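You operate a simulated robot arm through the tools that you are given. There is no shell and no other tool. Be economical: measure what you need, move in short steps, check, and stop when the job is done.

Carry out the task below with a simulated robot arm. There is one attempt and no reset: what you move stays moved.

## Task
Take the blue strainer on the desk top and put it away in the basin of the sink. Push the lower desk drawer shut. Take the clean blue filter from the desk top and leave it on the top of the repair bench. Open the upper black drawer, take the black piston and leave it in the inside of the upper black drawer, then shut the drawer. Fetch the silver sleeve and set it on top of the orange case. Put the silver tin on the top of the repair bench away on the upper shelf of the blue rack. Any order will do. Set down upright: blue strainer, clean blue filter, silver tin.

Only the result counts: the job must be done as asked and must still hold three seconds after the hand-in. Knocking over, shifting, dropping, spilling or breaking anything else fails it.

## Robot
A 7-joint arm with a two-finger parallel gripper on a trunk, on a base that drives. Base frame: it is fixed to the floor where the robot stands at the start and does not move with it; the origin is under the middle of the robot, x ahead of it, y to its left, z up. Readings come in m, rad, newtons and seconds.
With the tool pointing down near the work surface it reaches from about 0.28 to 0.72 m from the robot's upright axis, wherever it stands. Its first joint turns from -2.897 to 2.897 rad. Places, roughly: basin of the sink [0.3, -2, 0.7]; black piston (5x5x3 cm) [-3.5, -1, 0.9]; blue strainer (7x6x8 cm) [0.7, 0, 0.9]; clean blue filter (5x5x7 cm) [0.8, 0.3, 0.9]; inside of the upper black drawer [-1.3, -0.5, 0.7]; lower desk drawer [0.5, -0.2, 0.4]; orange case (16x15x3 cm) [-3.7, 1.2, 0.9]; silver sleeve (6x6x4 cm) [-3.7, -1, 0.9]; silver tin (7x7x8 cm) [-3.7, -0.2, 0.9]; top of the repair bench [-3.8, 0.1, 0.9]; upper black drawer [-1.3, -0.6, 0.7]; upper shelf of the blue rack [-1.9, 3.9, 1.2]. Payload 1.57 kg.
The TCP is the grasp point between the finger pads, 0.03 m short of the fingertips. In the tool frame z runs along the fingers and y along their closing line. Largest opening 0.08 m; finger width 0.017, thickness 0.012; the body of the gripper, 0.04 by 0.082 m, starts 0.08 m behind the TCP.
Orientation is told as [roll, pitch, yaw] about the base's x, y, z axes, in that order, counted from this pose: with the fingers straight down and closing along the base's y, the tool's x points along the base's -x, its y along +y and its z along -z.

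## Interface
- The arm moves only by the tool arm_command. Its argument "increments" is one flat list of numbers, 7 for each row, row after row: the shift along the tool's x, y, z in units of 100 mm (1.0 is 100 mm), then the turn, a rotation vector about the tool's x, y, z in units of 90 degrees (1.0 is 90 degrees), then the finger opening in m, from 0 to 0.08. In form: [x, y, z, ax, ay, az, grip, x, y, z, ax, ay, az, grip, ...]. A call has 1 to 20 rows; each row is the pose to reach, as a shift and turn from the pose commanded when the call began, along the tool's axes at that moment. A call with a number of a shift or a turn outside -1 to 1 is refused whole. A row lasts 0.2 s, in which the tool goes at most 0.05 m and 0.15 rad; a call with a longer step from one row to the next is refused whole, and so is a gripper value outside its range. A pose out of reach is approached as far as the arm can. The call stops where the force on the tool passes 40 N (or 10 N more than at its start, if that is more) or the arm is blocked; 0.2 s more then pass. Each finger travels about 0.072 m/s and halts on what it meets, pressing with about 21 N; the grip force reading is that of the motor and also rises with nothing between the fingers. The clock runs only during rows and for 0.2 s after the last one: add rows that repeat a pose to give the fingers time. It gives the time, the measured TCP pose, the force on the tool (base axes), the opening and the grip force at its end, in the units of the frame above (readings bear some noise), with the torque about the TCP (base axes, N m) and any sound that the robot's microphone picked up.
- Cameras (640 x 400 px; columns grow to the right, rows downward): "scene" is now at [-0.0136, 0.1039, 1.3821]; the picture's right is [-0.43, -0.90, 0.00], its down [-0.61, 0.29, -0.74] and it looks along [0.67, -0.32, -0.67] (base axes); focal length 258 px, centre (320, 200). "wrist" rides on the gripper at [0.072, -0.007, -0.122] in the tool frame; the picture's right is [0.09, 1.00, 0.00], its down [-0.84, 0.08, -0.54] and it looks along [-0.54, 0.05, 0.84] (tool axes); focal length 238 px, centre (320, 200). There is no depth. A picture from a camera that has moved, and an enlarged one, comes with that camera's place and axes in the base frame and with its lens.
- get_image(camera): a new picture of that camera. It takes no simulated time.
- lift_body(by): slides the trunk up (or, below 0, down) by that many m; the arm and the scene camera ride with it, the base frame stays. It gives what a move gives, with no picture.
- base_move(legs): drives the robot by 1 to 6 legs, each [ahead, left, turn to the left] in m, m and rad, along the robot's own axes; the way and the turn of a leg run together, so that a leg with both is an arc; at most 1.5 m and 3.142 rad a leg. The arm and the cameras ride along, it lands a little off, and it stops where it bumps. It gives what a move gives.
- aim_head(pan, tilt): turns the head with the scene camera to pan (to the left, within 1.501 rad either way) and tilt (down, from -0.506 to 1.204), counted from straight ahead of the robot. It gives what a move gives.
- zoom(camera, box): a new picture of the part [left, top, right, bottom] of that camera's present view, enlarged. It takes no simulated time.
- hand_in(): hands the job in; it is judged then, once.

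Work in short steps. Places have to be worked out from the pictures, the camera data and where the tool is seen: move nearer, look again, correct. Check each grasp and each placing, and mend what went wrong. You have 196 turns and 166 pictures in all, those below and enlarged ones among them. Open the gripper and draw the arm clear of the work before you hand the job in, unless the task says otherwise; then end with one line.

The tools are called after "Emit:" as name(argument=value, ...) on one line, values as JSON. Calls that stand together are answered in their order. arm_command: Moves the arm, as the interface text tells. Its arguments: {"type":"object","properties":{"increments":{"type":"array","items":{"type":"number"}}},"required":["increments"]} The other tools are called the same way: lift_body (by) slides the trunk up or down; base_move (legs) drives the base; aim_head (pan, tilt) turns the head that bears the scene camera; get_image (camera) takes a picture; zoom (camera, box) takes an enlarged picture of a part of a camera's view; hand_in () hands the job in.

At the start:

```text
time: 0.0
tcp_pos: [0.4105, 0.0335, 1.102]
tool_rot: [0.001, 0.0, 0.002]
ft_force: [0.1, 0.2, 0.2]
torque: [0.01, -0.01, 0.03]
gripper_width: 0.0802
finger_force: 0.1
trunk travel left (down, up): [-0.05, 0.065]
robot x, y, heading: [-0.0022, -0.0007, 0.004]
head pan, tilt: [-0.442, 0.74]
```

scene: 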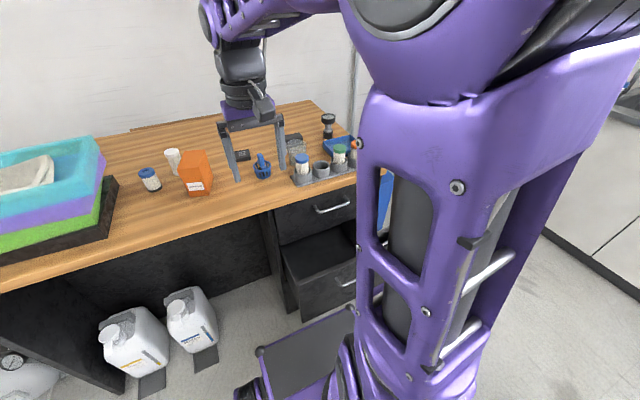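
wrist: 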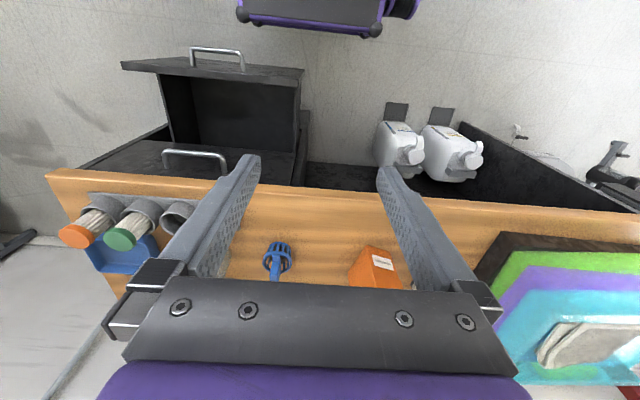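

I see the desk with a blue strainer under the gripper; I enlarge the views to identify the items.

Emit:
zoom(camera="scene", box=[120, 80, 380, 240])

Emit:
zoom(camera="wrist", box=[40, 160, 440, 300])

```text
2.46 times, centred on (250, 160) of scene
camera zoom: at [-0.0136, 0.1039, 1.3821], right [-0.43, -0.9, 0.0], down [-0.61, 0.29, -0.74], along [0.67, -0.32, -0.67], focal length 634 px, centre (492, 298)
```

zoom: 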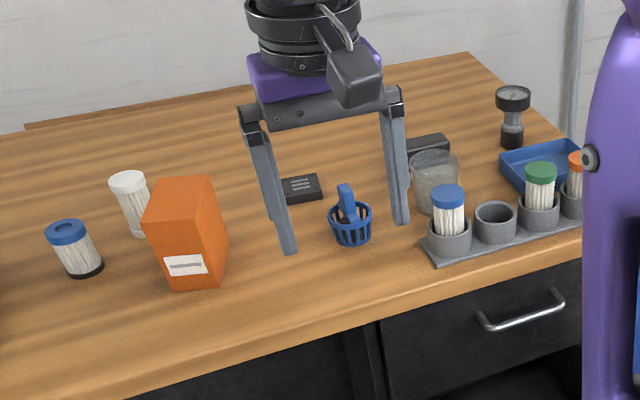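

```text
1.60 times, centred on (240, 230) of wrist
camera zoom: at [0.3385, 0.0266, 1.2238], right [-0.09, 1.0, 0.0], down [0.84, 0.08, 0.54], along [0.54, 0.05, -0.84], focal length 381 px, centre (448, 152)
```

zoom: 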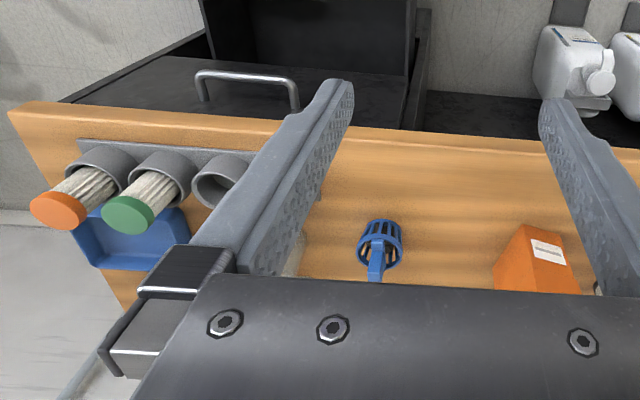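

The strainer is at about (0.70,-0.03), and the standalone blue-capped filter at about (0.81,0.31) matches the listed place. I move nearer to the strainer to look at its shape.

Emit:
arm_command(increments=[-0.45, -0.2, 0, 0, 0, 0, 0.08, -0.9, -0.4, 0.1, 0, 0, 0, 0.08, -0.98, -0.6, 0.5, 0, 0, 0, 0.08, -1, -0.6, 0.5, 0, 0, 0, 0.08])

Emit:
get_image(camera="wrist")

Emit:
get_image(camera="scene")

```text
refused: row 2 steps farther than a row can; nothing moved
```

```text
161 pictures are left
camera wrist: at [0.3385, 0.0266, 1.2238], right [-0.09, 1.0, 0.0], down [0.84, 0.08, 0.54], along [0.54, 0.05, -0.84], focal length 238 px, centre (320, 200)
```

wrist: 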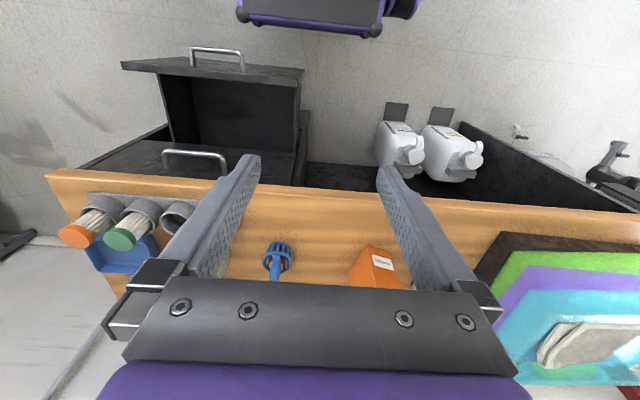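

```text
160 pictures are left
camera scene: at [-0.0136, 0.1039, 1.3821], right [-0.43, -0.9, 0.0], down [-0.61, 0.29, -0.74], along [0.67, -0.32, -0.67], focal length 258 px, centre (320, 200)
```

scene: 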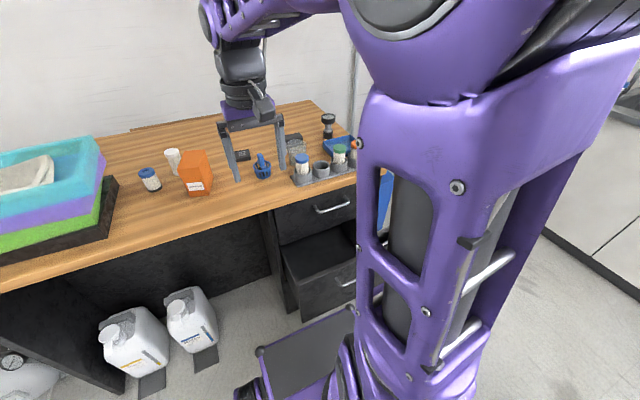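

The step was too long; I split it into smaller rows.

Emit:
arm_command(increments=[-0.33, -0.2, 0.1, 0, 0, 0, 0.08, -0.66, -0.4, 0.3, 0, 0, 0, 0.08, -0.98, -0.6, 0.5, 0, 0, 0, 0.08, -1, -0.6, 0.5, 0, 0, 0, 0.08])

Emit:
get_image(camera="wrist")

```text
time: 1.0
tcp_pos: [0.5103, -0.0266, 1.0517]
tool_rot: [-0.001, 0.0, 0.0]
ft_force: [-0.1, 0.5, 0.0]
torque: [0.0, 0.01, -0.02]
gripper_width: 0.0801
finger_force: 0.1
trunk travel left (down, up): [-0.05, 0.065]
robot x, y, heading: [0.0011, 0.0003, 0.005]
head pan, tilt: [-0.442, 0.74]
```

```text
159 pictures are left
camera wrist: at [0.4391, -0.0329, 1.1737], right [-0.09, 1.0, 0.0], down [0.84, 0.08, 0.54], along [0.54, 0.05, -0.84], focal length 238 px, centre (320, 200)
```

wrist: 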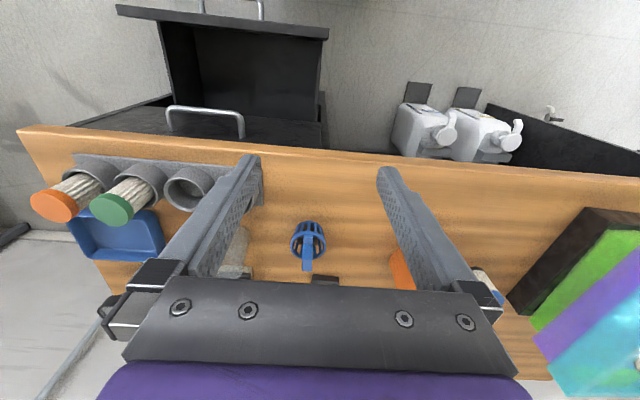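

Zooming on the strainer to understand its handle.

Emit:
zoom(camera="wrist", box=[260, 200, 360, 290])

Emit:
zoom(camera="scene", box=[220, 130, 320, 200])

```text
4.44 times, centred on (310, 245) of wrist
camera zoom: at [0.4391, -0.0329, 1.1737], right [-0.09, 1.0, 0.0], down [0.84, 0.08, 0.54], along [0.54, 0.05, -0.84], focal length 1059 px, centre (364, 0)
```

zoom: 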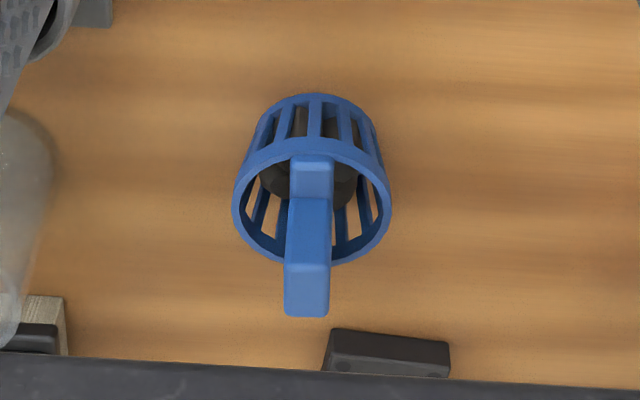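

```text
5.71 times, centred on (270, 165) of scene
camera zoom: at [-0.0134, 0.1039, 1.3821], right [-0.43, -0.9, 0.0], down [-0.61, 0.29, -0.74], along [0.67, -0.32, -0.67], focal length 1472 px, centre (606, 400)
```

zoom: 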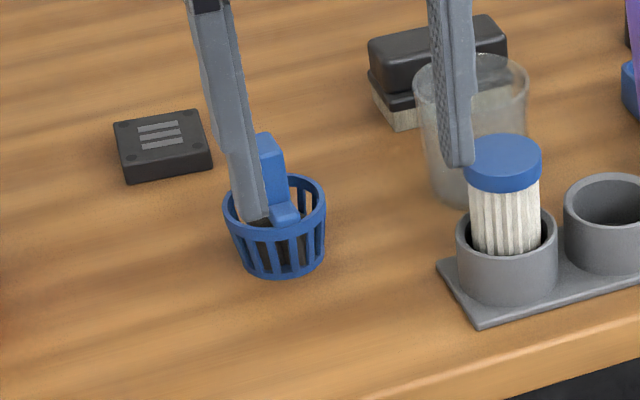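

Triangulating gives the tab's top at about (0.70, -0.027, 0.94). I go above it with the fingers part closed and check.

Emit:
arm_command(increments=[-0.45, 0, 0.0, 0, 0, 0, 0.06, -0.93, 0, 0.0, 0, 0, 0, 0.04, -0.93, 0, 0.0, 0, 0, 0, 0.04])

Emit:
arm_command(increments=[-0.45, 0, 0.0, 0, 0, 0, 0.04, -0.96, 0, 0.0, 0, 0, 0, 0.04, -0.96, 0, 0.4, 0, 0, 0, 0.04, -0.96, 0, 0.5, 0, 0, 0, 0.04, -0.96, 0, 0.5, 0, 0, 0, 0.04])

Emit:
get_image(camera="wrist")

Emit:
zoom(camera="scene", box=[200, 100, 320, 200])

```text
time: 1.8
tcp_pos: [0.604, -0.0258, 1.0513]
tool_rot: [-0.001, 0.0, 0.0]
ft_force: [0.1, -0.6, -0.3]
torque: [-0.01, 0.0, -0.01]
gripper_width: 0.04
finger_force: 0.1
trunk travel left (down, up): [-0.05, 0.065]
robot x, y, heading: [-0.0025, -0.0001, -0.005]
head pan, tilt: [-0.442, 0.74]
```

```text
refused: row 2 steps farther than a row can; nothing moved
```

```text
156 pictures are left
camera wrist: at [0.533, -0.0324, 1.1732], right [-0.09, 1.0, 0.0], down [0.84, 0.08, 0.54], along [0.54, 0.05, -0.84], focal length 238 px, centre (320, 200)
```

wrist: 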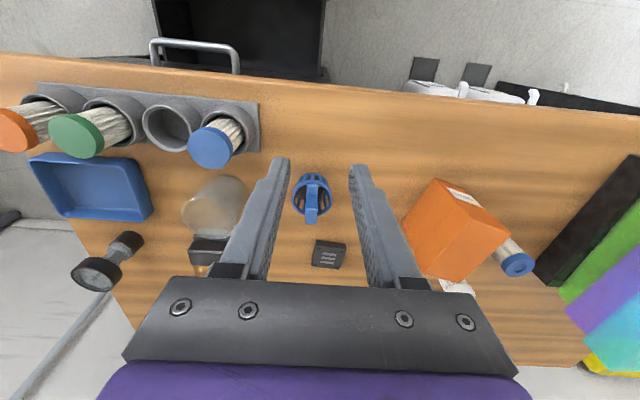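

```text
4.00 times, centred on (260, 150) of scene
camera zoom: at [-0.0133, 0.1039, 1.3821], right [-0.43, -0.9, 0.0], down [-0.61, 0.29, -0.74], along [0.67, -0.32, -0.67], focal length 1030 px, centre (560, 400)
```

zoom: 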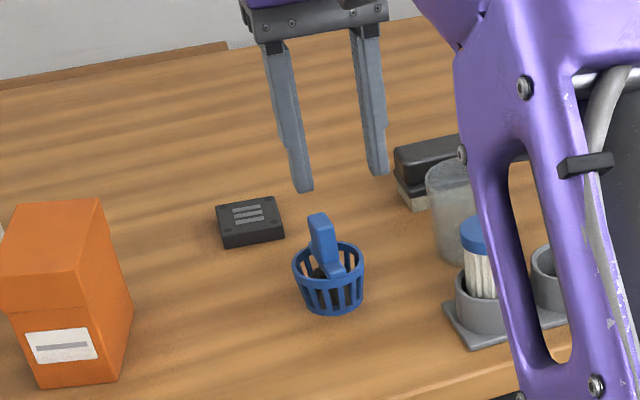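

Tab top now computes to (0.704,-0.027). I move over it and go down to about z 0.95.

Emit:
arm_command(increments=[-0.45, 0, 0.0, 0, 0, 0, 0.04, -0.8, 0, 0.2, 0, 0, 0, 0.04, -0.98, 0, 0.5, 0, 0, 0, 0.04, -0.98, 0, 0.5, 0, 0, 0, 0.04])

Emit:
zoom(camera="wrist", box=[220, 120, 420, 260])

Emit:
zoom(camera="scene", box=[220, 120, 320, 200])

```text
time: 2.8
tcp_pos: [0.702, -0.0261, 1.0018]
tool_rot: [0.001, 0.0, 0.0]
ft_force: [-0.1, 0.0, 0.2]
torque: [-0.05, -0.04, -0.04]
gripper_width: 0.04
finger_force: 0.0
trunk travel left (down, up): [-0.05, 0.065]
robot x, y, heading: [0.0017, -0.0022, 0.002]
head pan, tilt: [-0.442, 0.74]
```

```text
2.86 times, centred on (320, 190) of wrist
camera zoom: at [0.6303, -0.0327, 1.124], right [-0.09, 1.0, 0.0], down [0.84, 0.08, 0.54], along [0.54, 0.05, -0.84], focal length 681 px, centre (320, 229)
```

zoom: 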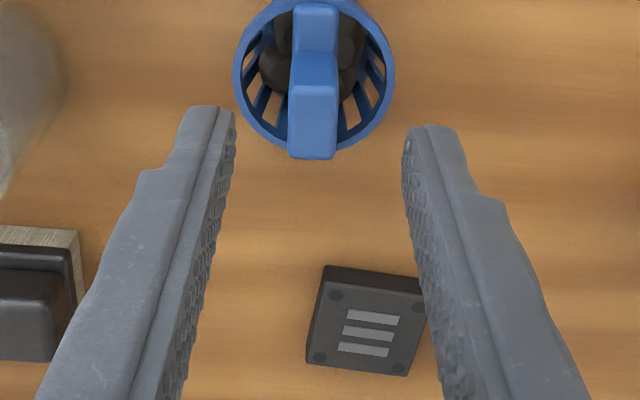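

```text
5.00 times, centred on (270, 160) of scene
camera zoom: at [-0.0134, 0.104, 1.3821], right [-0.43, -0.9, 0.0], down [-0.61, 0.29, -0.74], along [0.67, -0.32, -0.67], focal length 1288 px, centre (570, 400)
```

zoom: 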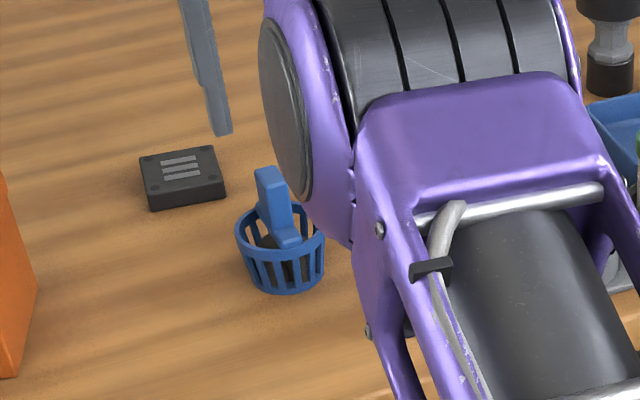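

Refined: tab top at (0.713,-0.027,0.93). I go down to TCP z≈0.925 with 4 cm opening, then close.

Emit:
arm_command(increments=[-0.11, 0, 0.3, 0, 0, 0, 0.04, -0.11, 0, 0.6, 0, 0, 0, 0.04, -0.11, 0, 0.75, 0, 0, 0, 0.04, -0.11, 0, 0.75, 0, 0, 0, 0.04])

Emit:
get_image(camera="wrist")

```text
time: 3.8
tcp_pos: [0.7123, -0.0271, 0.9267]
tool_rot: [-0.002, -0.001, 0.001]
ft_force: [0.1, 0.2, 0.0]
torque: [-0.01, -0.01, 0.02]
gripper_width: 0.0401
finger_force: 0.1
trunk travel left (down, up): [-0.05, 0.065]
robot x, y, heading: [-0.0016, -0.001, 0.001]
head pan, tilt: [-0.442, 0.74]
```

```text
152 pictures are left
camera wrist: at [0.6405, -0.0332, 1.0486], right [-0.09, 1.0, 0.0], down [0.84, 0.08, 0.54], along [0.54, 0.05, -0.84], focal length 238 px, centre (320, 200)
```

wrist: 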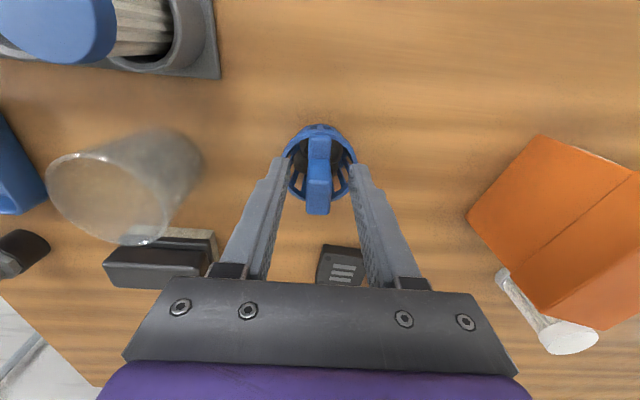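

The tab sits between the fingers. I close.

Emit:
arm_command(increments=[0, 0, 0.02, 0, 0, 0, 0, 0, 0, 0.02, 0, 0, 0, 0, 0, 0, 0.02, 0, 0, 0, 0])

Emit:
arm_command(increments=[0, 0, -0.3, 0, 0, 0, 0, 0, 0, -0.6, 0, 0, 0, 0, 0, 0, -0.9, 0, 0, 0, 0, 0, 0, -0.9, 0, 0, 0, 0])

Emit:
get_image(camera="wrist")

```text
time: 4.6
tcp_pos: [0.7116, -0.0274, 0.9254]
tool_rot: [0.001, -0.002, 0.0]
ft_force: [0.1, 0.2, 4.3]
torque: [0.0, -0.02, 0.0]
gripper_width: 0.015
finger_force: 21.0
trunk travel left (down, up): [-0.05, 0.065]
robot x, y, heading: [-0.0028, 0.0012, -0.001]
head pan, tilt: [-0.442, 0.74]
```

```text
time: 5.6
tcp_pos: [0.7016, -0.0297, 1.0142]
tool_rot: [-0.001, 0.001, 0.001]
ft_force: [-0.8, -0.4, 0.3]
torque: [-0.01, -0.01, -0.01]
gripper_width: 0.0
finger_force: 20.7
out of reach, approached as far as the arm can: row 3, 4
trunk travel left (down, up): [-0.05, 0.065]
robot x, y, heading: [-0.0012, 0.0011, -0.0]
head pan, tilt: [-0.442, 0.74]
```

```text
151 pictures are left
camera wrist: at [0.6296, -0.0364, 1.1361], right [-0.09, 1.0, 0.0], down [0.84, 0.08, 0.54], along [0.54, 0.05, -0.84], focal length 238 px, centre (320, 200)
```

wrist: 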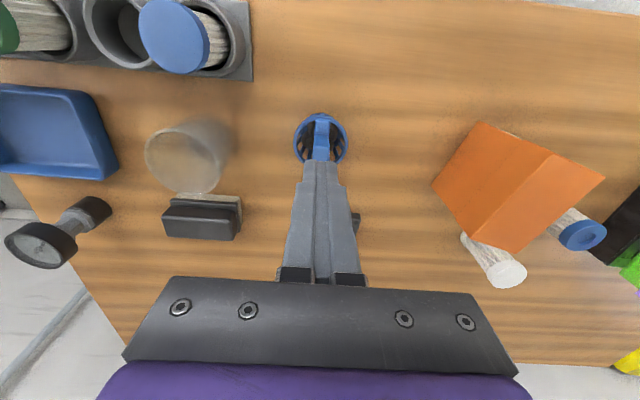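

The strainer slipped out but still stands. I look closely before gripping deeper.

Emit:
zoom(camera="wrist", box=[260, 90, 380, 190])

Emit:
zoom(camera="scene", box=[220, 130, 320, 200])

```text
4.00 times, centred on (320, 140) of wrist
camera zoom: at [0.6296, -0.0364, 1.1361], right [-0.09, 1.0, 0.0], down [0.84, 0.08, 0.54], along [0.54, 0.05, -0.84], focal length 953 px, centre (320, 440)
```

zoom: 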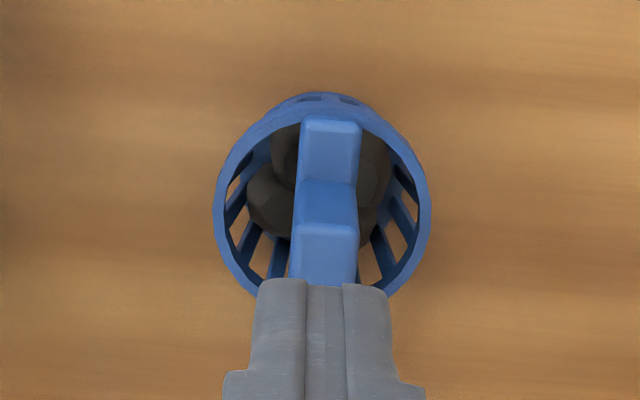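

```text
5.71 times, centred on (270, 165) of scene
camera zoom: at [-0.0136, 0.1039, 1.3821], right [-0.43, -0.9, 0.0], down [-0.61, 0.29, -0.74], along [0.67, -0.32, -0.67], focal length 1472 px, centre (606, 400)
```

zoom: 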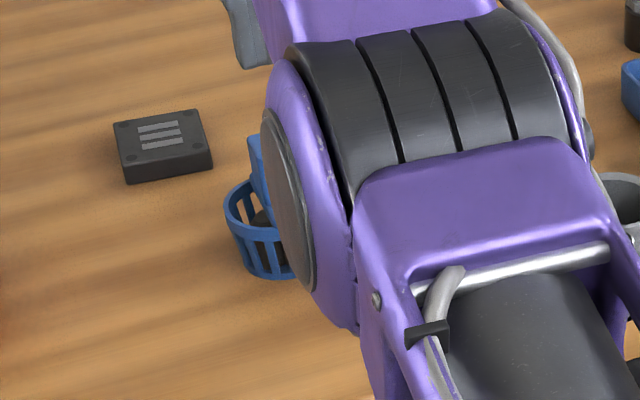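

The strainer stands unmoved with dark lumps inside it. I reopen to 4 cm and come down again, checking the pose.

Emit:
arm_command(increments=[0, 0, 0, 0, 0, 0, 0.04, 0, 0, 0, 0, 0, 0, 0.04, 0, 0, 0, 0, 0, 0, 0.04, 0, 0, 0.35, 0, 0, 0, 0.04, 0, 0, 0.7, 0, 0, 0, 0.04, 0, 0, 0.75, 0, 0, 0, 0.04, 0, 0, 0.75, 0, 0, 0, 0.04])

Emit:
zoom(camera="wrist", box=[240, 100, 400, 240])

```text
time: 7.2
tcp_pos: [0.7175, -0.03, 0.9435]
tool_rot: [0.001, 0.001, -0.001]
ft_force: [0.9, 0.2, 0.1]
torque: [-0.02, -0.03, -0.04]
gripper_width: 0.04
finger_force: 0.1
out of reach, approached as far as the arm can: row 4, 5, 6, 7
trunk travel left (down, up): [-0.05, 0.065]
robot x, y, heading: [-0.0044, 0.0003, -0.002]
head pan, tilt: [-0.442, 0.74]
```

```text
2.86 times, centred on (320, 170) of wrist
camera zoom: at [0.6459, -0.0373, 1.0652], right [-0.09, 1.0, 0.0], down [0.84, 0.08, 0.54], along [0.54, 0.05, -0.84], focal length 681 px, centre (320, 286)
```

zoom: 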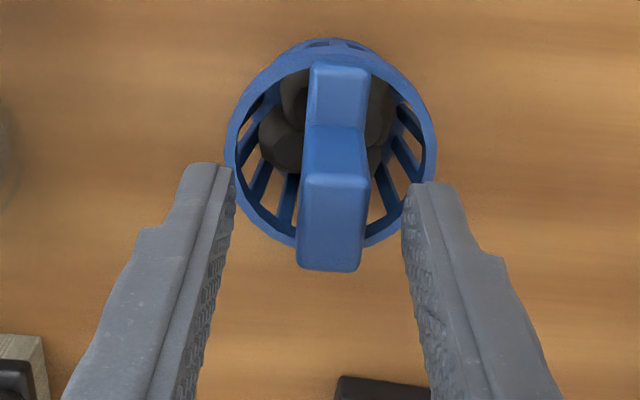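

Tab at (0.715,-0.028); I go down a further ~3 cm and a few mm back.

Emit:
arm_command(increments=[0.06, 0.02, 0.15, 0, 0, 0, 0.04, 0.06, 0.02, 0.3, 0, 0, 0, 0.04, 0.06, 0.02, 0.3, 0, 0, 0, 0.04])

Emit:
zoom(camera="wrist", box=[240, 100, 400, 240])

```text
time: 8.0
tcp_pos: [0.7226, -0.0282, 0.9146]
tool_rot: [-0.001, 0.002, -0.001]
ft_force: [0.3, -0.1, -0.7]
torque: [-0.01, 0.02, -0.03]
gripper_width: 0.0402
finger_force: 0.1
out of reach, approached as far as the arm can: row 1, 2, 3
trunk travel left (down, up): [-0.05, 0.065]
robot x, y, heading: [0.0022, 0.002, 0.002]
head pan, tilt: [-0.442, 0.74]
```

```text
2.86 times, centred on (320, 170) of wrist
camera zoom: at [0.6507, -0.0354, 1.0374], right [-0.09, 1.0, 0.0], down [0.84, 0.08, 0.54], along [0.54, 0.05, -0.84], focal length 681 px, centre (320, 286)
```

zoom: 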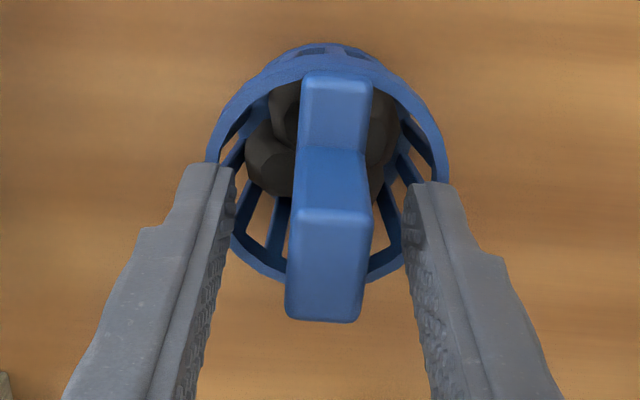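

TCP x reads 0.7226; the tab is at 0.715. I pull back about 1 cm at the same height.

Emit:
arm_command(increments=[0.12, 0.01, 0.0, 0, 0, 0, 0.04, 0.12, 0.01, 0.0, 0, 0, 0, 0.04])

```text
time: 8.6
tcp_pos: [0.7232, -0.0284, 0.9158]
tool_rot: [0.0, 0.001, -0.001]
ft_force: [0.7, -0.1, 1.3]
torque: [0.04, 0.0, -0.03]
gripper_width: 0.04
finger_force: 0.0
out of reach, approached as far as the arm can: row 1, 2
trunk travel left (down, up): [-0.05, 0.065]
robot x, y, heading: [-0.0011, -0.0018, 0.001]
head pan, tilt: [-0.442, 0.74]
```

The arm seems stuck in a poor configuration. I raise it slightly and pull back more to recover.

Emit:
arm_command(increments=[0, 0, -0.3, 0, 0, 0, 0.04, 0, 0, -0.6, 0, 0, 0, 0.04, 0.3, 0, -0.8, 0, 0, 0, 0.04, 0.7, 0, -0.8, 0, 0, 0, 0.04, 1, 0, -0.8, 0, 0, 0, 0.04, 1, 0, -0.8, 0, 0, 0, 0.04])

Emit:
get_image(camera="wrist")

Emit:
get_image(camera="scene")

```text
time: 10.0
tcp_pos: [0.6994, -0.0317, 1.0175]
tool_rot: [0.0, 0.001, -0.002]
ft_force: [0.4, -0.9, 0.0]
torque: [0.02, -0.02, 0.02]
gripper_width: 0.0398
finger_force: 0.1
out of reach, approached as far as the arm can: row 2, 3, 4, 5, 6
trunk travel left (down, up): [-0.05, 0.065]
robot x, y, heading: [0.0, 0.0002, 0.001]
head pan, tilt: [-0.442, 0.74]
```

```text
146 pictures are left
camera wrist: at [0.6275, -0.0391, 1.1391], right [-0.09, 1.0, 0.0], down [0.84, 0.08, 0.54], along [0.54, 0.05, -0.84], focal length 238 px, centre (320, 200)
```

wrist: 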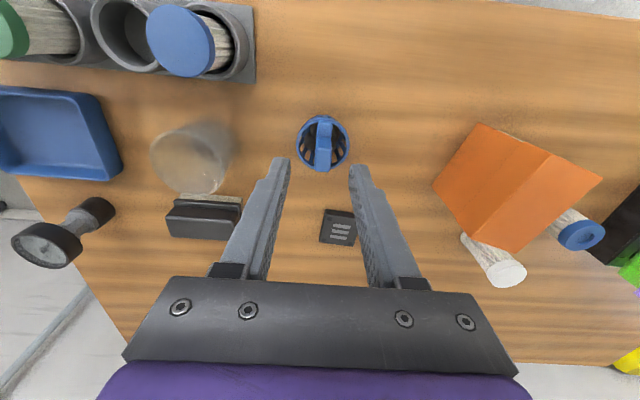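

```text
145 pictures are left
camera scene: at [-0.0136, 0.1039, 1.3821], right [-0.43, -0.9, 0.0], down [-0.61, 0.29, -0.74], along [0.67, -0.32, -0.67], focal length 258 px, centre (320, 200)
```

scene: 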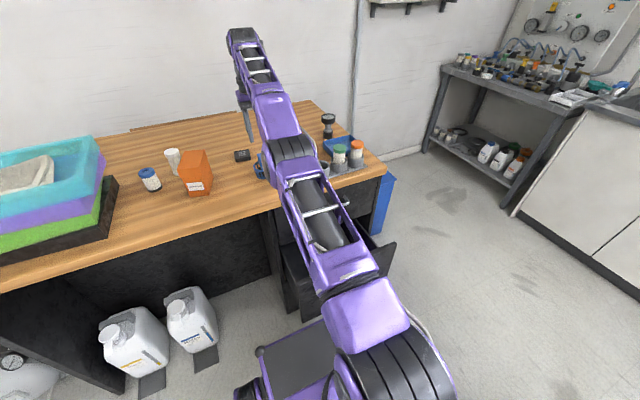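

The arm is fully stretched. I command a larger pull-back towards the robot to free it.

Emit:
arm_command(increments=[0.3, 0, 0, 0, 0, 0, 0.04, 0.6, 0, 0, 0, 0, 0, 0.04, 0.9, 0, 0, 0, 0, 0, 0.04, 0.9, 0, 0, 0, 0, 0, 0.04])

```text
time: 11.0
tcp_pos: [0.6926, -0.0357, 1.0398]
tool_rot: [-0.001, 0.001, 0.0]
ft_force: [-0.5, 0.0, -0.7]
torque: [0.0, -0.02, 0.0]
gripper_width: 0.0399
finger_force: 0.0
out of reach, approached as far as the arm can: row 1, 2, 3, 4
trunk travel left (down, up): [-0.05, 0.065]
robot x, y, heading: [0.0003, 0.0005, -0.0]
head pan, tilt: [-0.442, 0.74]
```

Stuck at a stretched singularity. I tilt the tool to bend the wrist back and break it.

Emit:
arm_command(increments=[-0.3, 0, 0, 0, -0.09, 0, 0.04, -0.6, 0, 0, 0, -0.18, 0, 0.04, -0.9, 0, 0, 0, -0.27, 0, 0.04, -1, 0, 0, 0, -0.3, 0, 0.04, -1, 0, 0, 0, -0.3, 0, 0.04])

```text
time: 12.2
tcp_pos: [0.8012, -0.0356, 1.0432]
tool_rot: [-0.001, -0.47, 0.001]
ft_force: [-0.1, 0.4, 0.5]
torque: [0.02, -0.01, -0.04]
gripper_width: 0.0402
finger_force: 0.0
out of reach, approached as far as the arm can: row 2, 3, 4, 5
trunk travel left (down, up): [-0.05, 0.065]
robot x, y, heading: [-0.0004, 0.0018, 0.002]
head pan, tilt: [-0.442, 0.74]
```

The pose follows again. I pull back along base -x with the tilt kept.

Emit:
arm_command(increments=[0.3, 0, -0.15, 0, 0, 0, 0.04, 0.6, 0, -0.3, 0, 0, 0, 0.04, 0.9, 0, -0.45, 0, 0, 0, 0.04, 1, 0, -0.5, 0, 0, 0, 0.04, 1, 0, -0.5, 0, 0, 0, 0.04])

```text
time: 13.4
tcp_pos: [0.7892, -0.0395, 1.0766]
tool_rot: [-0.001, -0.469, 0.0]
ft_force: [-0.3, -0.2, 0.6]
torque: [0.04, -0.02, 0.02]
gripper_width: 0.04
finger_force: 0.0
out of reach, approached as far as the arm can: row 1, 2, 3, 4, 5
trunk travel left (down, up): [-0.05, 0.065]
robot x, y, heading: [0.0032, 0.0011, -0.003]
head pan, tilt: [-0.442, 0.74]
```

Likely the elbow went past its maximum stretch and jams at its limit when pulled in. I push outward to full stretch first, then pull in, to get it folding the right way.

Emit:
arm_command(increments=[-0.4, 0, 0.2, 0, 0, 0, 0.04, -0.8, 0, 0.4, 0, 0, 0, 0.04, -1, 0, 0.5, 0, 0, 0, 0.04, -1, 0, 0.5, 0, 0, 0, 0.04, -0.6, 0, 0.3, 0, 0, 0, 0.04, -0.2, 0, 0.1, 0, 0, 0, 0.04, 0.2, 0, -0.1, 0, 0, 0, 0.04, 0.6, 0, -0.3, 0, 0, 0, 0.04, 1, 0, -0.5, 0, 0, 0, 0.04, 1, 0, -0.5, 0, 0, 0, 0.04])

```text
time: 15.6
tcp_pos: [0.779, -0.0468, 1.1041]
tool_rot: [0.0, -0.469, 0.001]
ft_force: [0.5, 0.9, 0.5]
torque: [0.0, -0.07, -0.01]
gripper_width: 0.0399
finger_force: 0.1
out of reach, approached as far as the arm can: row 1, 2, 3, 4, 5, 6, 7, 8, 9, 10
trunk travel left (down, up): [-0.05, 0.065]
robot x, y, heading: [0.0004, 0.0032, 0.001]
head pan, tilt: [-0.442, 0.74]
```

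Still jammed. I look at the arm's configuration.

Emit:
get_image(camera="scene")

Emit:
aim_head(pan=-0.9, tilt=0.9)

Emit:
get_image(camera="scene")

```text
144 pictures are left
camera scene: at [-0.0136, 0.1039, 1.3821], right [-0.43, -0.9, 0.0], down [-0.61, 0.29, -0.74], along [0.67, -0.32, -0.67], focal length 258 px, centre (320, 200)
```

scene: 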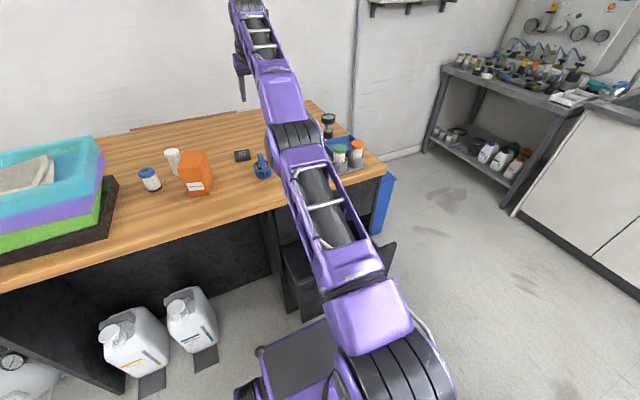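

```text
time: 16.5
tcp_pos: [0.7784, -0.047, 1.1034]
tool_rot: [-0.001, -0.47, 0.0]
ft_force: [0.5, 0.3, 0.1]
torque: [-0.03, 0.02, -0.02]
gripper_width: 0.04
finger_force: 0.1
trunk travel left (down, up): [-0.05, 0.065]
robot x, y, heading: [-0.002, 0.0019, 0.001]
head pan, tilt: [-0.901, 0.901]
```

```text
143 pictures are left
camera scene: at [-0.042, 0.0805, 1.3693], right [-0.78, -0.62, 0.0], down [-0.49, 0.61, -0.62], along [0.39, -0.49, -0.78], focal length 258 px, centre (320, 200)
```

scene: 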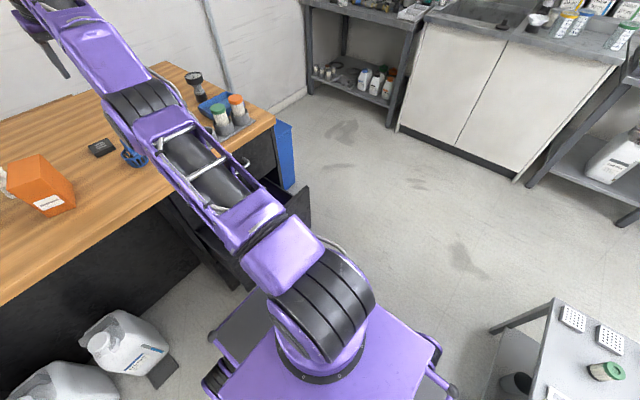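

The arm is at full stretch with tool x nearly radial. I try a smaller outward nudge along it, then an inward pull.

Emit:
arm_command(increments=[-0.2, 0, 0, 0, 0, 0, 0.04, -0.2, 0, 0, 0, 0, 0, 0.04, 0.2, 0, 0, 0, 0, 0, 0.04, 0.5, 0, 0, 0, 0, 0, 0.04])

Emit:
arm_command(increments=[-0.5, 0, 0, 0, 0, 0, 0.04, -0.9, 0, 0, 0, 0, 0, 0.04, -1, 0, 0, 0, 0, 0, 0.04, -1, 0, 0, 0, 0, 0, 0.04])

```text
time: 17.5
tcp_pos: [0.7784, -0.0462, 1.1051]
tool_rot: [0.001, -0.475, -0.001]
ft_force: [0.2, -0.2, -0.3]
torque: [-0.06, -0.01, -0.01]
gripper_width: 0.04
finger_force: 0.0
out of reach, approached as far as the arm can: row 1, 2, 3, 4
trunk travel left (down, up): [-0.05, 0.065]
robot x, y, heading: [-0.0017, -0.0001, 0.003]
head pan, tilt: [-0.901, 0.901]
```

```text
time: 18.5
tcp_pos: [0.7781, -0.0438, 1.1085]
tool_rot: [0.001, -0.471, -0.001]
ft_force: [-0.1, -0.6, -0.2]
torque: [0.01, 0.01, -0.01]
gripper_width: 0.0399
finger_force: 0.0
out of reach, approached as far as the arm can: row 1, 2, 3, 4
trunk travel left (down, up): [-0.05, 0.065]
robot x, y, heading: [-0.0003, 0.0041, -0.001]
head pan, tilt: [-0.901, 0.901]
```

It doesn't move in either radial direction: pure elbow-straight singularity. A downward tangential swing combined with a pull inward should bend the elbow; there is height to spare.

Emit:
arm_command(increments=[0.2, 0, 0.3, 0, 0, 0, 0.04, 0.4, 0, 0.6, 0, 0, 0, 0.04, 0.6, 0, 0.9, 0, 0, 0, 0.04, 0.8, 0, 0.9, 0, 0, 0, 0.04, 0.8, 0, 0.9, 0, 0, 0, 0.04])

```text
time: 19.7
tcp_pos: [0.8089, -0.0473, 1.0106]
tool_rot: [0.0, -0.469, 0.001]
ft_force: [-0.5, 0.2, 0.6]
torque: [-0.05, 0.03, -0.01]
gripper_width: 0.0399
finger_force: 0.1
out of reach, approached as far as the arm can: row 1, 2, 3, 4, 5
trunk travel left (down, up): [-0.05, 0.065]
robot x, y, heading: [-0.0019, -0.0054, -0.003]
head pan, tilt: [-0.901, 0.901]
```

Still on the limiting sphere. I tilt the tool the other way (toward vertical and beyond), which changes the wrist geometry, then pull inward.

Emit:
arm_command(increments=[0.2, 0, 0, 0, 0.09, 0, 0.04, 0.5, 0, -0.2, 0, 0.18, 0, 0.04, 0.8, 0, -0.5, 0, 0.27, 0, 0.04, 1.0, 0, -0.8, 0, 0.36, 0, 0.04, 1, 0, -0.9, 0, 0.45, 0, 0.04, 1, 0, -1, 0, 0.54, 0, 0.04, 1, 0, -1, 0, 0.6, 0, 0.04, 1, 0, -1, 0, 0.6, 0, 0.04])

```text
time: 21.5
tcp_pos: [0.6341, -0.0477, 1.0384]
tool_rot: [-0.001, 0.283, 0.0]
ft_force: [0.4, -0.2, 0.5]
torque: [-0.02, 0.01, 0.0]
gripper_width: 0.0398
finger_force: 0.1
out of reach, approached as far as the arm can: row 1, 2, 3, 4, 5, 6, 7, 8
trunk travel left (down, up): [-0.05, 0.065]
robot x, y, heading: [-0.0008, 0.0012, 0.002]
head pan, tilt: [-0.901, 0.901]
```

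Now tilt 0.28 with TCP at x=0.634. I try pulling inward and down from here.

Emit:
arm_command(increments=[0.3, 0, 0, 0, 0, 0, 0.04, 0.6, 0, 0, 0, 0, 0, 0.04, 0.9, 0, 0, 0, 0, 0, 0.04, 0.9, 0, 0, 0, 0, 0, 0.04])

Emit:
get_image(camera="scene")

```text
time: 22.5
tcp_pos: [0.5472, -0.048, 1.0633]
tool_rot: [-0.001, 0.281, -0.001]
ft_force: [0.3, -0.2, 0.2]
torque: [-0.01, -0.01, 0.0]
gripper_width: 0.0403
finger_force: 0.1
trunk travel left (down, up): [-0.05, 0.065]
robot x, y, heading: [-0.0023, 0.0018, -0.003]
head pan, tilt: [-0.901, 0.901]
```

```text
142 pictures are left
camera scene: at [-0.0422, 0.0804, 1.3693], right [-0.78, -0.62, 0.0], down [-0.49, 0.61, -0.62], along [0.39, -0.49, -0.78], focal length 258 px, centre (320, 200)
```

scene: 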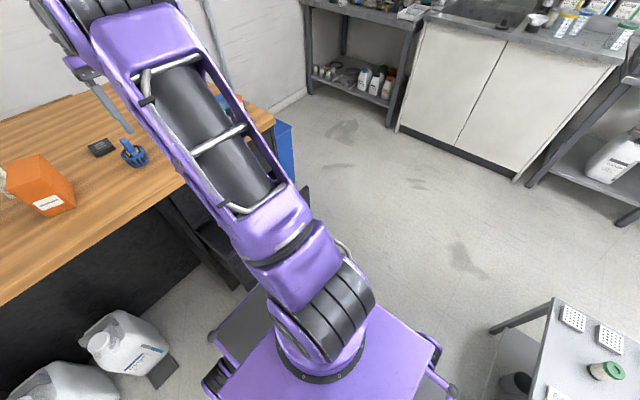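

Freed. Lesson: keep well inside reach. I straighten the tool, retract to the left, and then look at the drawer area.

Emit:
arm_command(increments=[0.3, 0.3, 0, 0, -0.09, 0, 0.04, 0.6, 0.6, 0, 0, -0.179, 0, 0.04, 0.9, 0.9, 0, 0, -0.179, 0, 0, 1, 1, 0, 0, -0.179, 0, 0, 1, 1, 0, 0, -0.179, 0, 0])

Emit:
arm_command(increments=[0, 0.4, 0, 0, 0, 0, 0, 0, 0.8, 0, 0, 0, 0, 0, 0, 1, 0, 0, 0, 0, 0, 0, 1, 0, 0, 0, 0, 0])

Emit:
aim_head(pan=-0.5, tilt=0.9)

Emit:
get_image(camera="scene")

```text
time: 23.7
tcp_pos: [0.4504, 0.0521, 1.0907]
tool_rot: [0.002, 0.001, -0.001]
ft_force: [-0.1, 0.0, -0.5]
torque: [-0.01, -0.03, 0.01]
gripper_width: 0.0
finger_force: 20.6
trunk travel left (down, up): [-0.05, 0.065]
robot x, y, heading: [-0.0011, -0.0032, 0.001]
head pan, tilt: [-0.901, 0.901]
```

```text
time: 24.7
tcp_pos: [0.4515, 0.1503, 1.0905]
tool_rot: [0.0, 0.0, 0.001]
ft_force: [0.6, 0.1, 0.1]
torque: [0.03, -0.02, 0.0]
gripper_width: 0.0
finger_force: 20.7
trunk travel left (down, up): [-0.05, 0.065]
robot x, y, heading: [-0.0021, -0.0024, -0.002]
head pan, tilt: [-0.901, 0.901]
```

```text
time: 25.6
tcp_pos: [0.4519, 0.1517, 1.0915]
tool_rot: [0.0, 0.0, -0.001]
ft_force: [0.2, 0.8, -0.1]
torque: [0.02, -0.01, -0.01]
gripper_width: 0.0
finger_force: 20.7
trunk travel left (down, up): [-0.05, 0.065]
robot x, y, heading: [0.0015, -0.0003, 0.003]
head pan, tilt: [-0.499, 0.901]
```

```text
141 pictures are left
camera scene: at [-0.0226, 0.1034, 1.3693], right [-0.48, -0.88, 0.0], down [-0.69, 0.38, -0.62], along [0.55, -0.3, -0.78], focal length 258 px, centre (320, 200)
```

scene: 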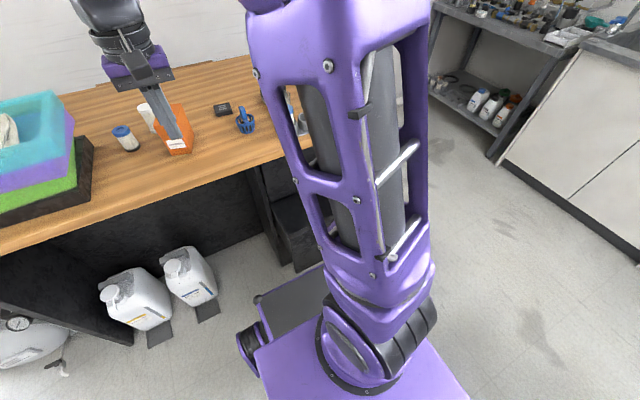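

The arm hides the drawer. I back the base off 0.25 m to see it and get working room.

Emit:
base_move(legs=[[-0.25, 0, 0]])

Emit:
aim_head(pan=-0.4, tilt=0.7)

Emit:
get_image(camera="scene")

Emit:
get_image(camera="wrist")

```text
time: 27.2
tcp_pos: [0.2665, 0.1507, 1.0931]
tool_rot: [0.001, -0.005, -0.001]
ft_force: [-0.5, 0.2, -0.5]
torque: [0.02, 0.0, 0.06]
gripper_width: 0.0
finger_force: 21.2
trunk travel left (down, up): [-0.05, 0.065]
robot x, y, heading: [-0.1866, -0.0018, -0.001]
head pan, tilt: [-0.499, 0.901]
stopped in leg 1: the robot was blocked; the commanded pose is now the measured one
```

```text
time: 27.9
tcp_pos: [0.2667, 0.152, 1.0929]
tool_rot: [0.003, -0.002, -0.001]
ft_force: [0.5, 0.1, 0.7]
torque: [0.01, -0.02, 0.0]
gripper_width: 0.0
finger_force: 21.1
trunk travel left (down, up): [-0.05, 0.065]
robot x, y, heading: [-0.1873, -0.0029, 0.003]
head pan, tilt: [-0.4, 0.7]
```

```text
140 pictures are left
camera scene: at [-0.1956, 0.1058, 1.3854], right [-0.39, -0.92, 0.0], down [-0.59, 0.25, -0.76], along [0.7, -0.3, -0.64], focal length 258 px, centre (320, 200)
```

scene: 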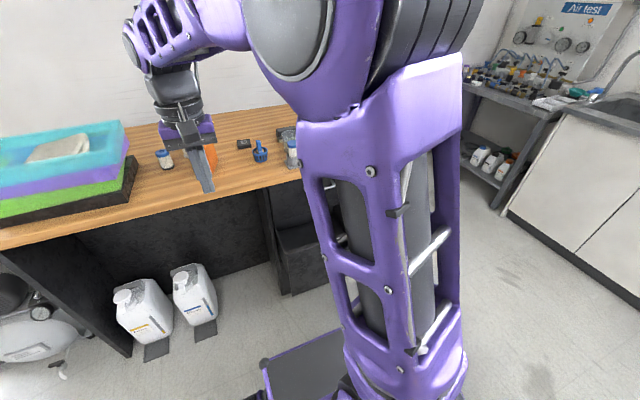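

```text
139 pictures are left
camera wrist: at [0.194, 0.1439, 1.2147], right [-0.09, 1.0, 0.0], down [0.83, 0.08, 0.55], along [0.54, 0.05, -0.84], focal length 238 px, centre (320, 200)
```

wrist: 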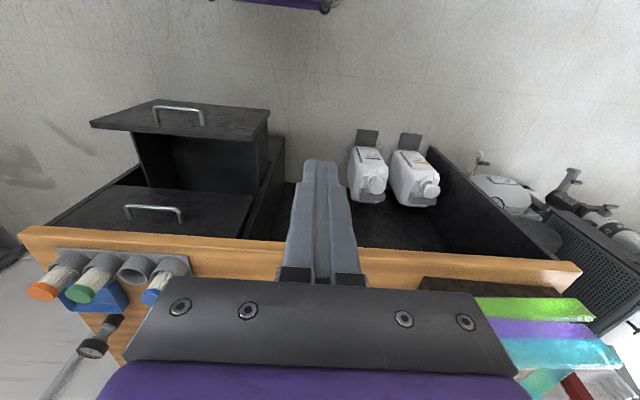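

The lower drawer's front is at about x≈0.42, top z≈0.5, handle z≈0.42, y centre ≈-0.26; it must go in ~0.2 m. I'll lower the arm, tilted 45° forward, in front of it and push, so first I swing right and tilt.

Emit:
arm_command(increments=[0, -0.2, 0.2, 0, -0.09, 0, 0, 0, -0.4, 0.4, 0, -0.18, 0, 0, 0, -0.6, 0.6, 0, -0.27, 0, 0, 0, -0.8, 0.8, 0, -0.36, 0, 0, 0, -1, 1, 0, -0.45, 0, 0, 0, -1, 1, 0, -0.5, 0, 0, 0, -1, 1, 0, -0.5, 0, 0])

Emit:
arm_command(increments=[0.25, -0.25, 0.25, 0, 0, 0, 0, 0.5, -0.5, 0.5, 0, 0, 0, 0, 0.75, -0.75, 0.75, 0, 0, 0, 0, 1, -1, 1, 0, 0, 0, 0, 1, -1, 1, 0, 0, 0, 0])

Emit:
arm_command(increments=[0.25, -0.25, 0.25, 0, 0, 0, 0, 0.5, -0.5, 0.5, 0, 0, 0, 0, 0.75, -0.75, 0.75, 0, 0, 0, 0, 1, -1, 1, 0, 0, 0, 0, 1, -1, 1, 0, 0, 0, 0])

Emit:
get_image(camera="wrist")

Emit:
get_image(camera="scene")

```text
time: 29.5
tcp_pos: [0.2686, 0.0473, 0.9936]
tool_rot: [-0.021, -0.756, -0.002]
ft_force: [-0.5, 0.6, 0.2]
torque: [0.0, 0.01, 0.0]
gripper_width: 0.0
finger_force: 21.0
out of reach, approached as far as the arm can: row 5, 6, 7
trunk travel left (down, up): [-0.05, 0.065]
robot x, y, heading: [-0.1863, 0.0023, -0.001]
head pan, tilt: [-0.4, 0.7]
```

```text
time: 30.7
tcp_pos: [0.2678, -0.0531, 0.8537]
tool_rot: [0.003, -0.79, 0.0]
ft_force: [-0.6, -0.5, 1.0]
torque: [-0.02, 0.0, 0.01]
gripper_width: 0.0
finger_force: 21.3
out of reach, approached as far as the arm can: row 1
trunk travel left (down, up): [-0.05, 0.065]
robot x, y, heading: [-0.1832, 0.0004, -0.005]
head pan, tilt: [-0.4, 0.7]
```

```text
time: 31.9
tcp_pos: [0.2693, -0.1528, 0.7111]
tool_rot: [0.002, -0.789, -0.003]
ft_force: [0.5, 0.1, 0.4]
torque: [-0.04, 0.02, 0.01]
gripper_width: 0.0001
finger_force: 20.2
trunk travel left (down, up): [-0.05, 0.065]
robot x, y, heading: [-0.1844, -0.0031, -0.002]
head pan, tilt: [-0.4, 0.7]
```

```text
138 pictures are left
camera wrist: at [0.1319, -0.1601, 0.7459], right [-0.06, 1.0, -0.06], down [0.2, 0.08, 0.98], along [0.98, 0.05, -0.21], focal length 238 px, centre (320, 200)
```

wrist: 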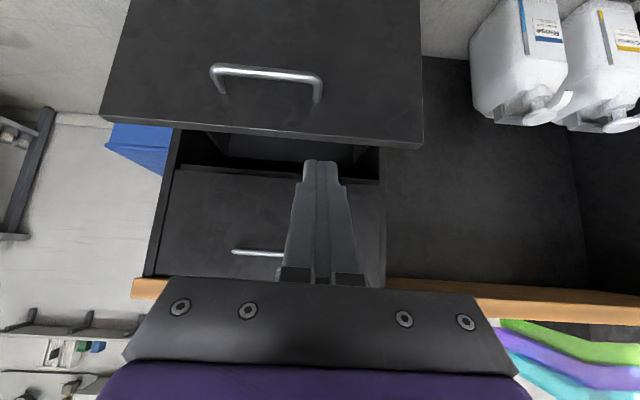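

```text
137 pictures are left
camera scene: at [-0.1956, 0.1058, 1.3855], right [-0.39, -0.92, 0.0], down [-0.59, 0.25, -0.76], along [0.7, -0.3, -0.64], focal length 258 px, centre (320, 200)
```

scene: 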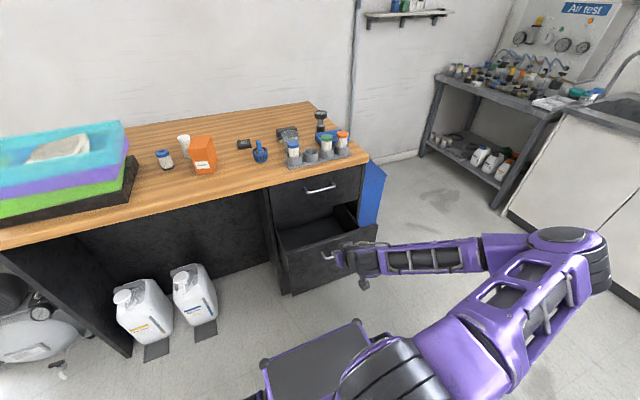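

Clear view: drawer front at x≈0.45, top z≈0.58, handle at y -0.16…-0.30, z≈0.5. I'll push left of the handle at y≈-0.11, z≈0.5; lowering now.

Emit:
arm_command(increments=[0.3, 0.1, 0.3, 0, 0, 0, 0, 0.6, 0.2, 0.6, 0, 0, 0, 0, 0.9, 0.4, 0.9, 0, 0, 0, 0, 1, 0.45, 1, 0, 0, 0, 0, 1, 0.45, 1, 0, 0, 0, 0])

Emit:
arm_command(increments=[0.1, 0, 0.5, 0, 0, 0, 0, 0, 0, 0.8, 0, 0, 0, 0, 0, 0, 0.8, 0, 0, 0, 0])

Emit:
get_image(camera="wrist")

Emit:
get_image(camera="scene")

```text
time: 33.1
tcp_pos: [0.2839, -0.1329, 0.5944]
tool_rot: [0.02, -0.768, -0.001]
ft_force: [0.1, -0.5, -0.6]
torque: [0.0, -0.01, -0.02]
gripper_width: 0.0
finger_force: 21.2
out of reach, approached as far as the arm can: row 3, 4, 5
trunk travel left (down, up): [-0.05, 0.065]
robot x, y, heading: [-0.1851, -0.0019, -0.003]
head pan, tilt: [-0.4, 0.7]
```

```text
refused: row 1 steps farther than a row can; nothing moved
```

```text
136 pictures are left
camera wrist: at [0.1469, -0.1425, 0.6313], right [-0.08, 1.0, -0.05], down [0.22, 0.07, 0.97], along [0.97, 0.07, -0.23], focal length 238 px, centre (320, 200)
```

wrist: 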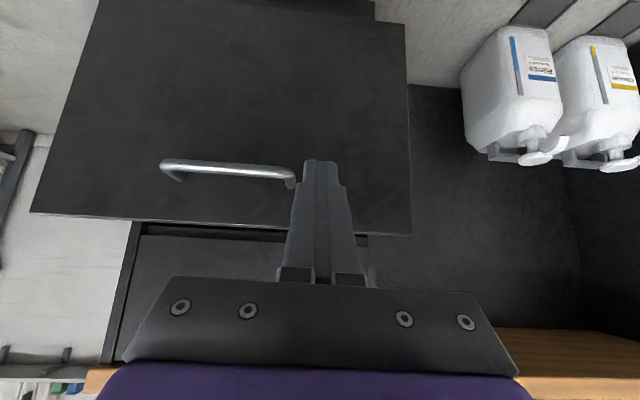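

```text
135 pictures are left
camera scene: at [-0.1956, 0.1058, 1.3854], right [-0.39, -0.92, 0.0], down [-0.59, 0.25, -0.76], along [0.7, -0.3, -0.64], focal length 258 px, centre (320, 200)
```

scene: 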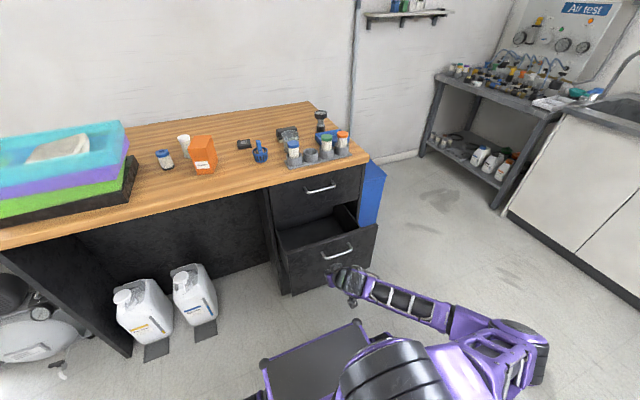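

Arm is low but the tip is still near the drawer's top edge (z≈0.57 vs top≈0.59). I lower the trunk 5 cm and shift left 4 cm to clear the handle.

Emit:
lift_body(by=-0.05)

Emit:
arm_command(increments=[0, 0.2, 0, 0, 0, 0, 0, 0, 0.4, 0, 0, 0, 0, 0, 0, 0.4, 0, 0, 0, 0, 0])

Emit:
get_image(camera="wrist")

```text
time: 34.0
tcp_pos: [0.283, -0.1335, 0.5445]
tool_rot: [0.02, -0.767, 0.001]
ft_force: [-0.5, 0.6, 0.5]
torque: [0.0, -0.01, -0.03]
gripper_width: 0.0
finger_force: 20.9
trunk travel left (down, up): [0.0, 0.115]
robot x, y, heading: [-0.1876, 0.0006, -0.004]
head pan, tilt: [-0.4, 0.7]
```

```text
time: 34.8
tcp_pos: [0.2911, -0.1057, 0.5567]
tool_rot: [0.031, -0.753, 0.001]
ft_force: [-0.3, -0.5, 0.6]
torque: [0.01, 0.0, 0.0]
gripper_width: 0.0
finger_force: 20.7
out of reach, approached as far as the arm can: row 1, 2, 3
trunk travel left (down, up): [0.0, 0.115]
robot x, y, heading: [-0.186, -0.0001, -0.005]
head pan, tilt: [-0.4, 0.7]
```

```text
134 pictures are left
camera wrist: at [0.1545, -0.1152, 0.5958], right [-0.09, 1.0, -0.04], down [0.24, 0.06, 0.97], along [0.97, 0.07, -0.24], focal length 238 px, centre (320, 200)
```

wrist: 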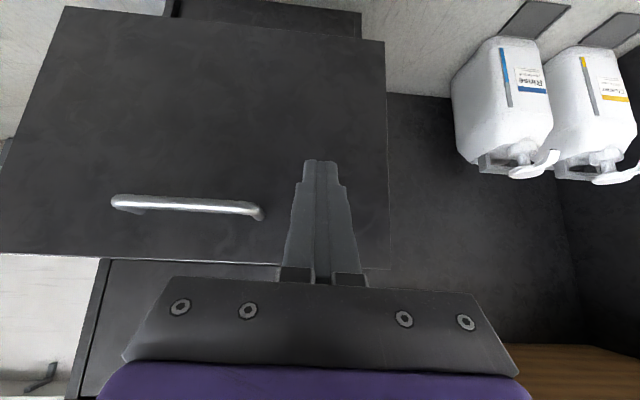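

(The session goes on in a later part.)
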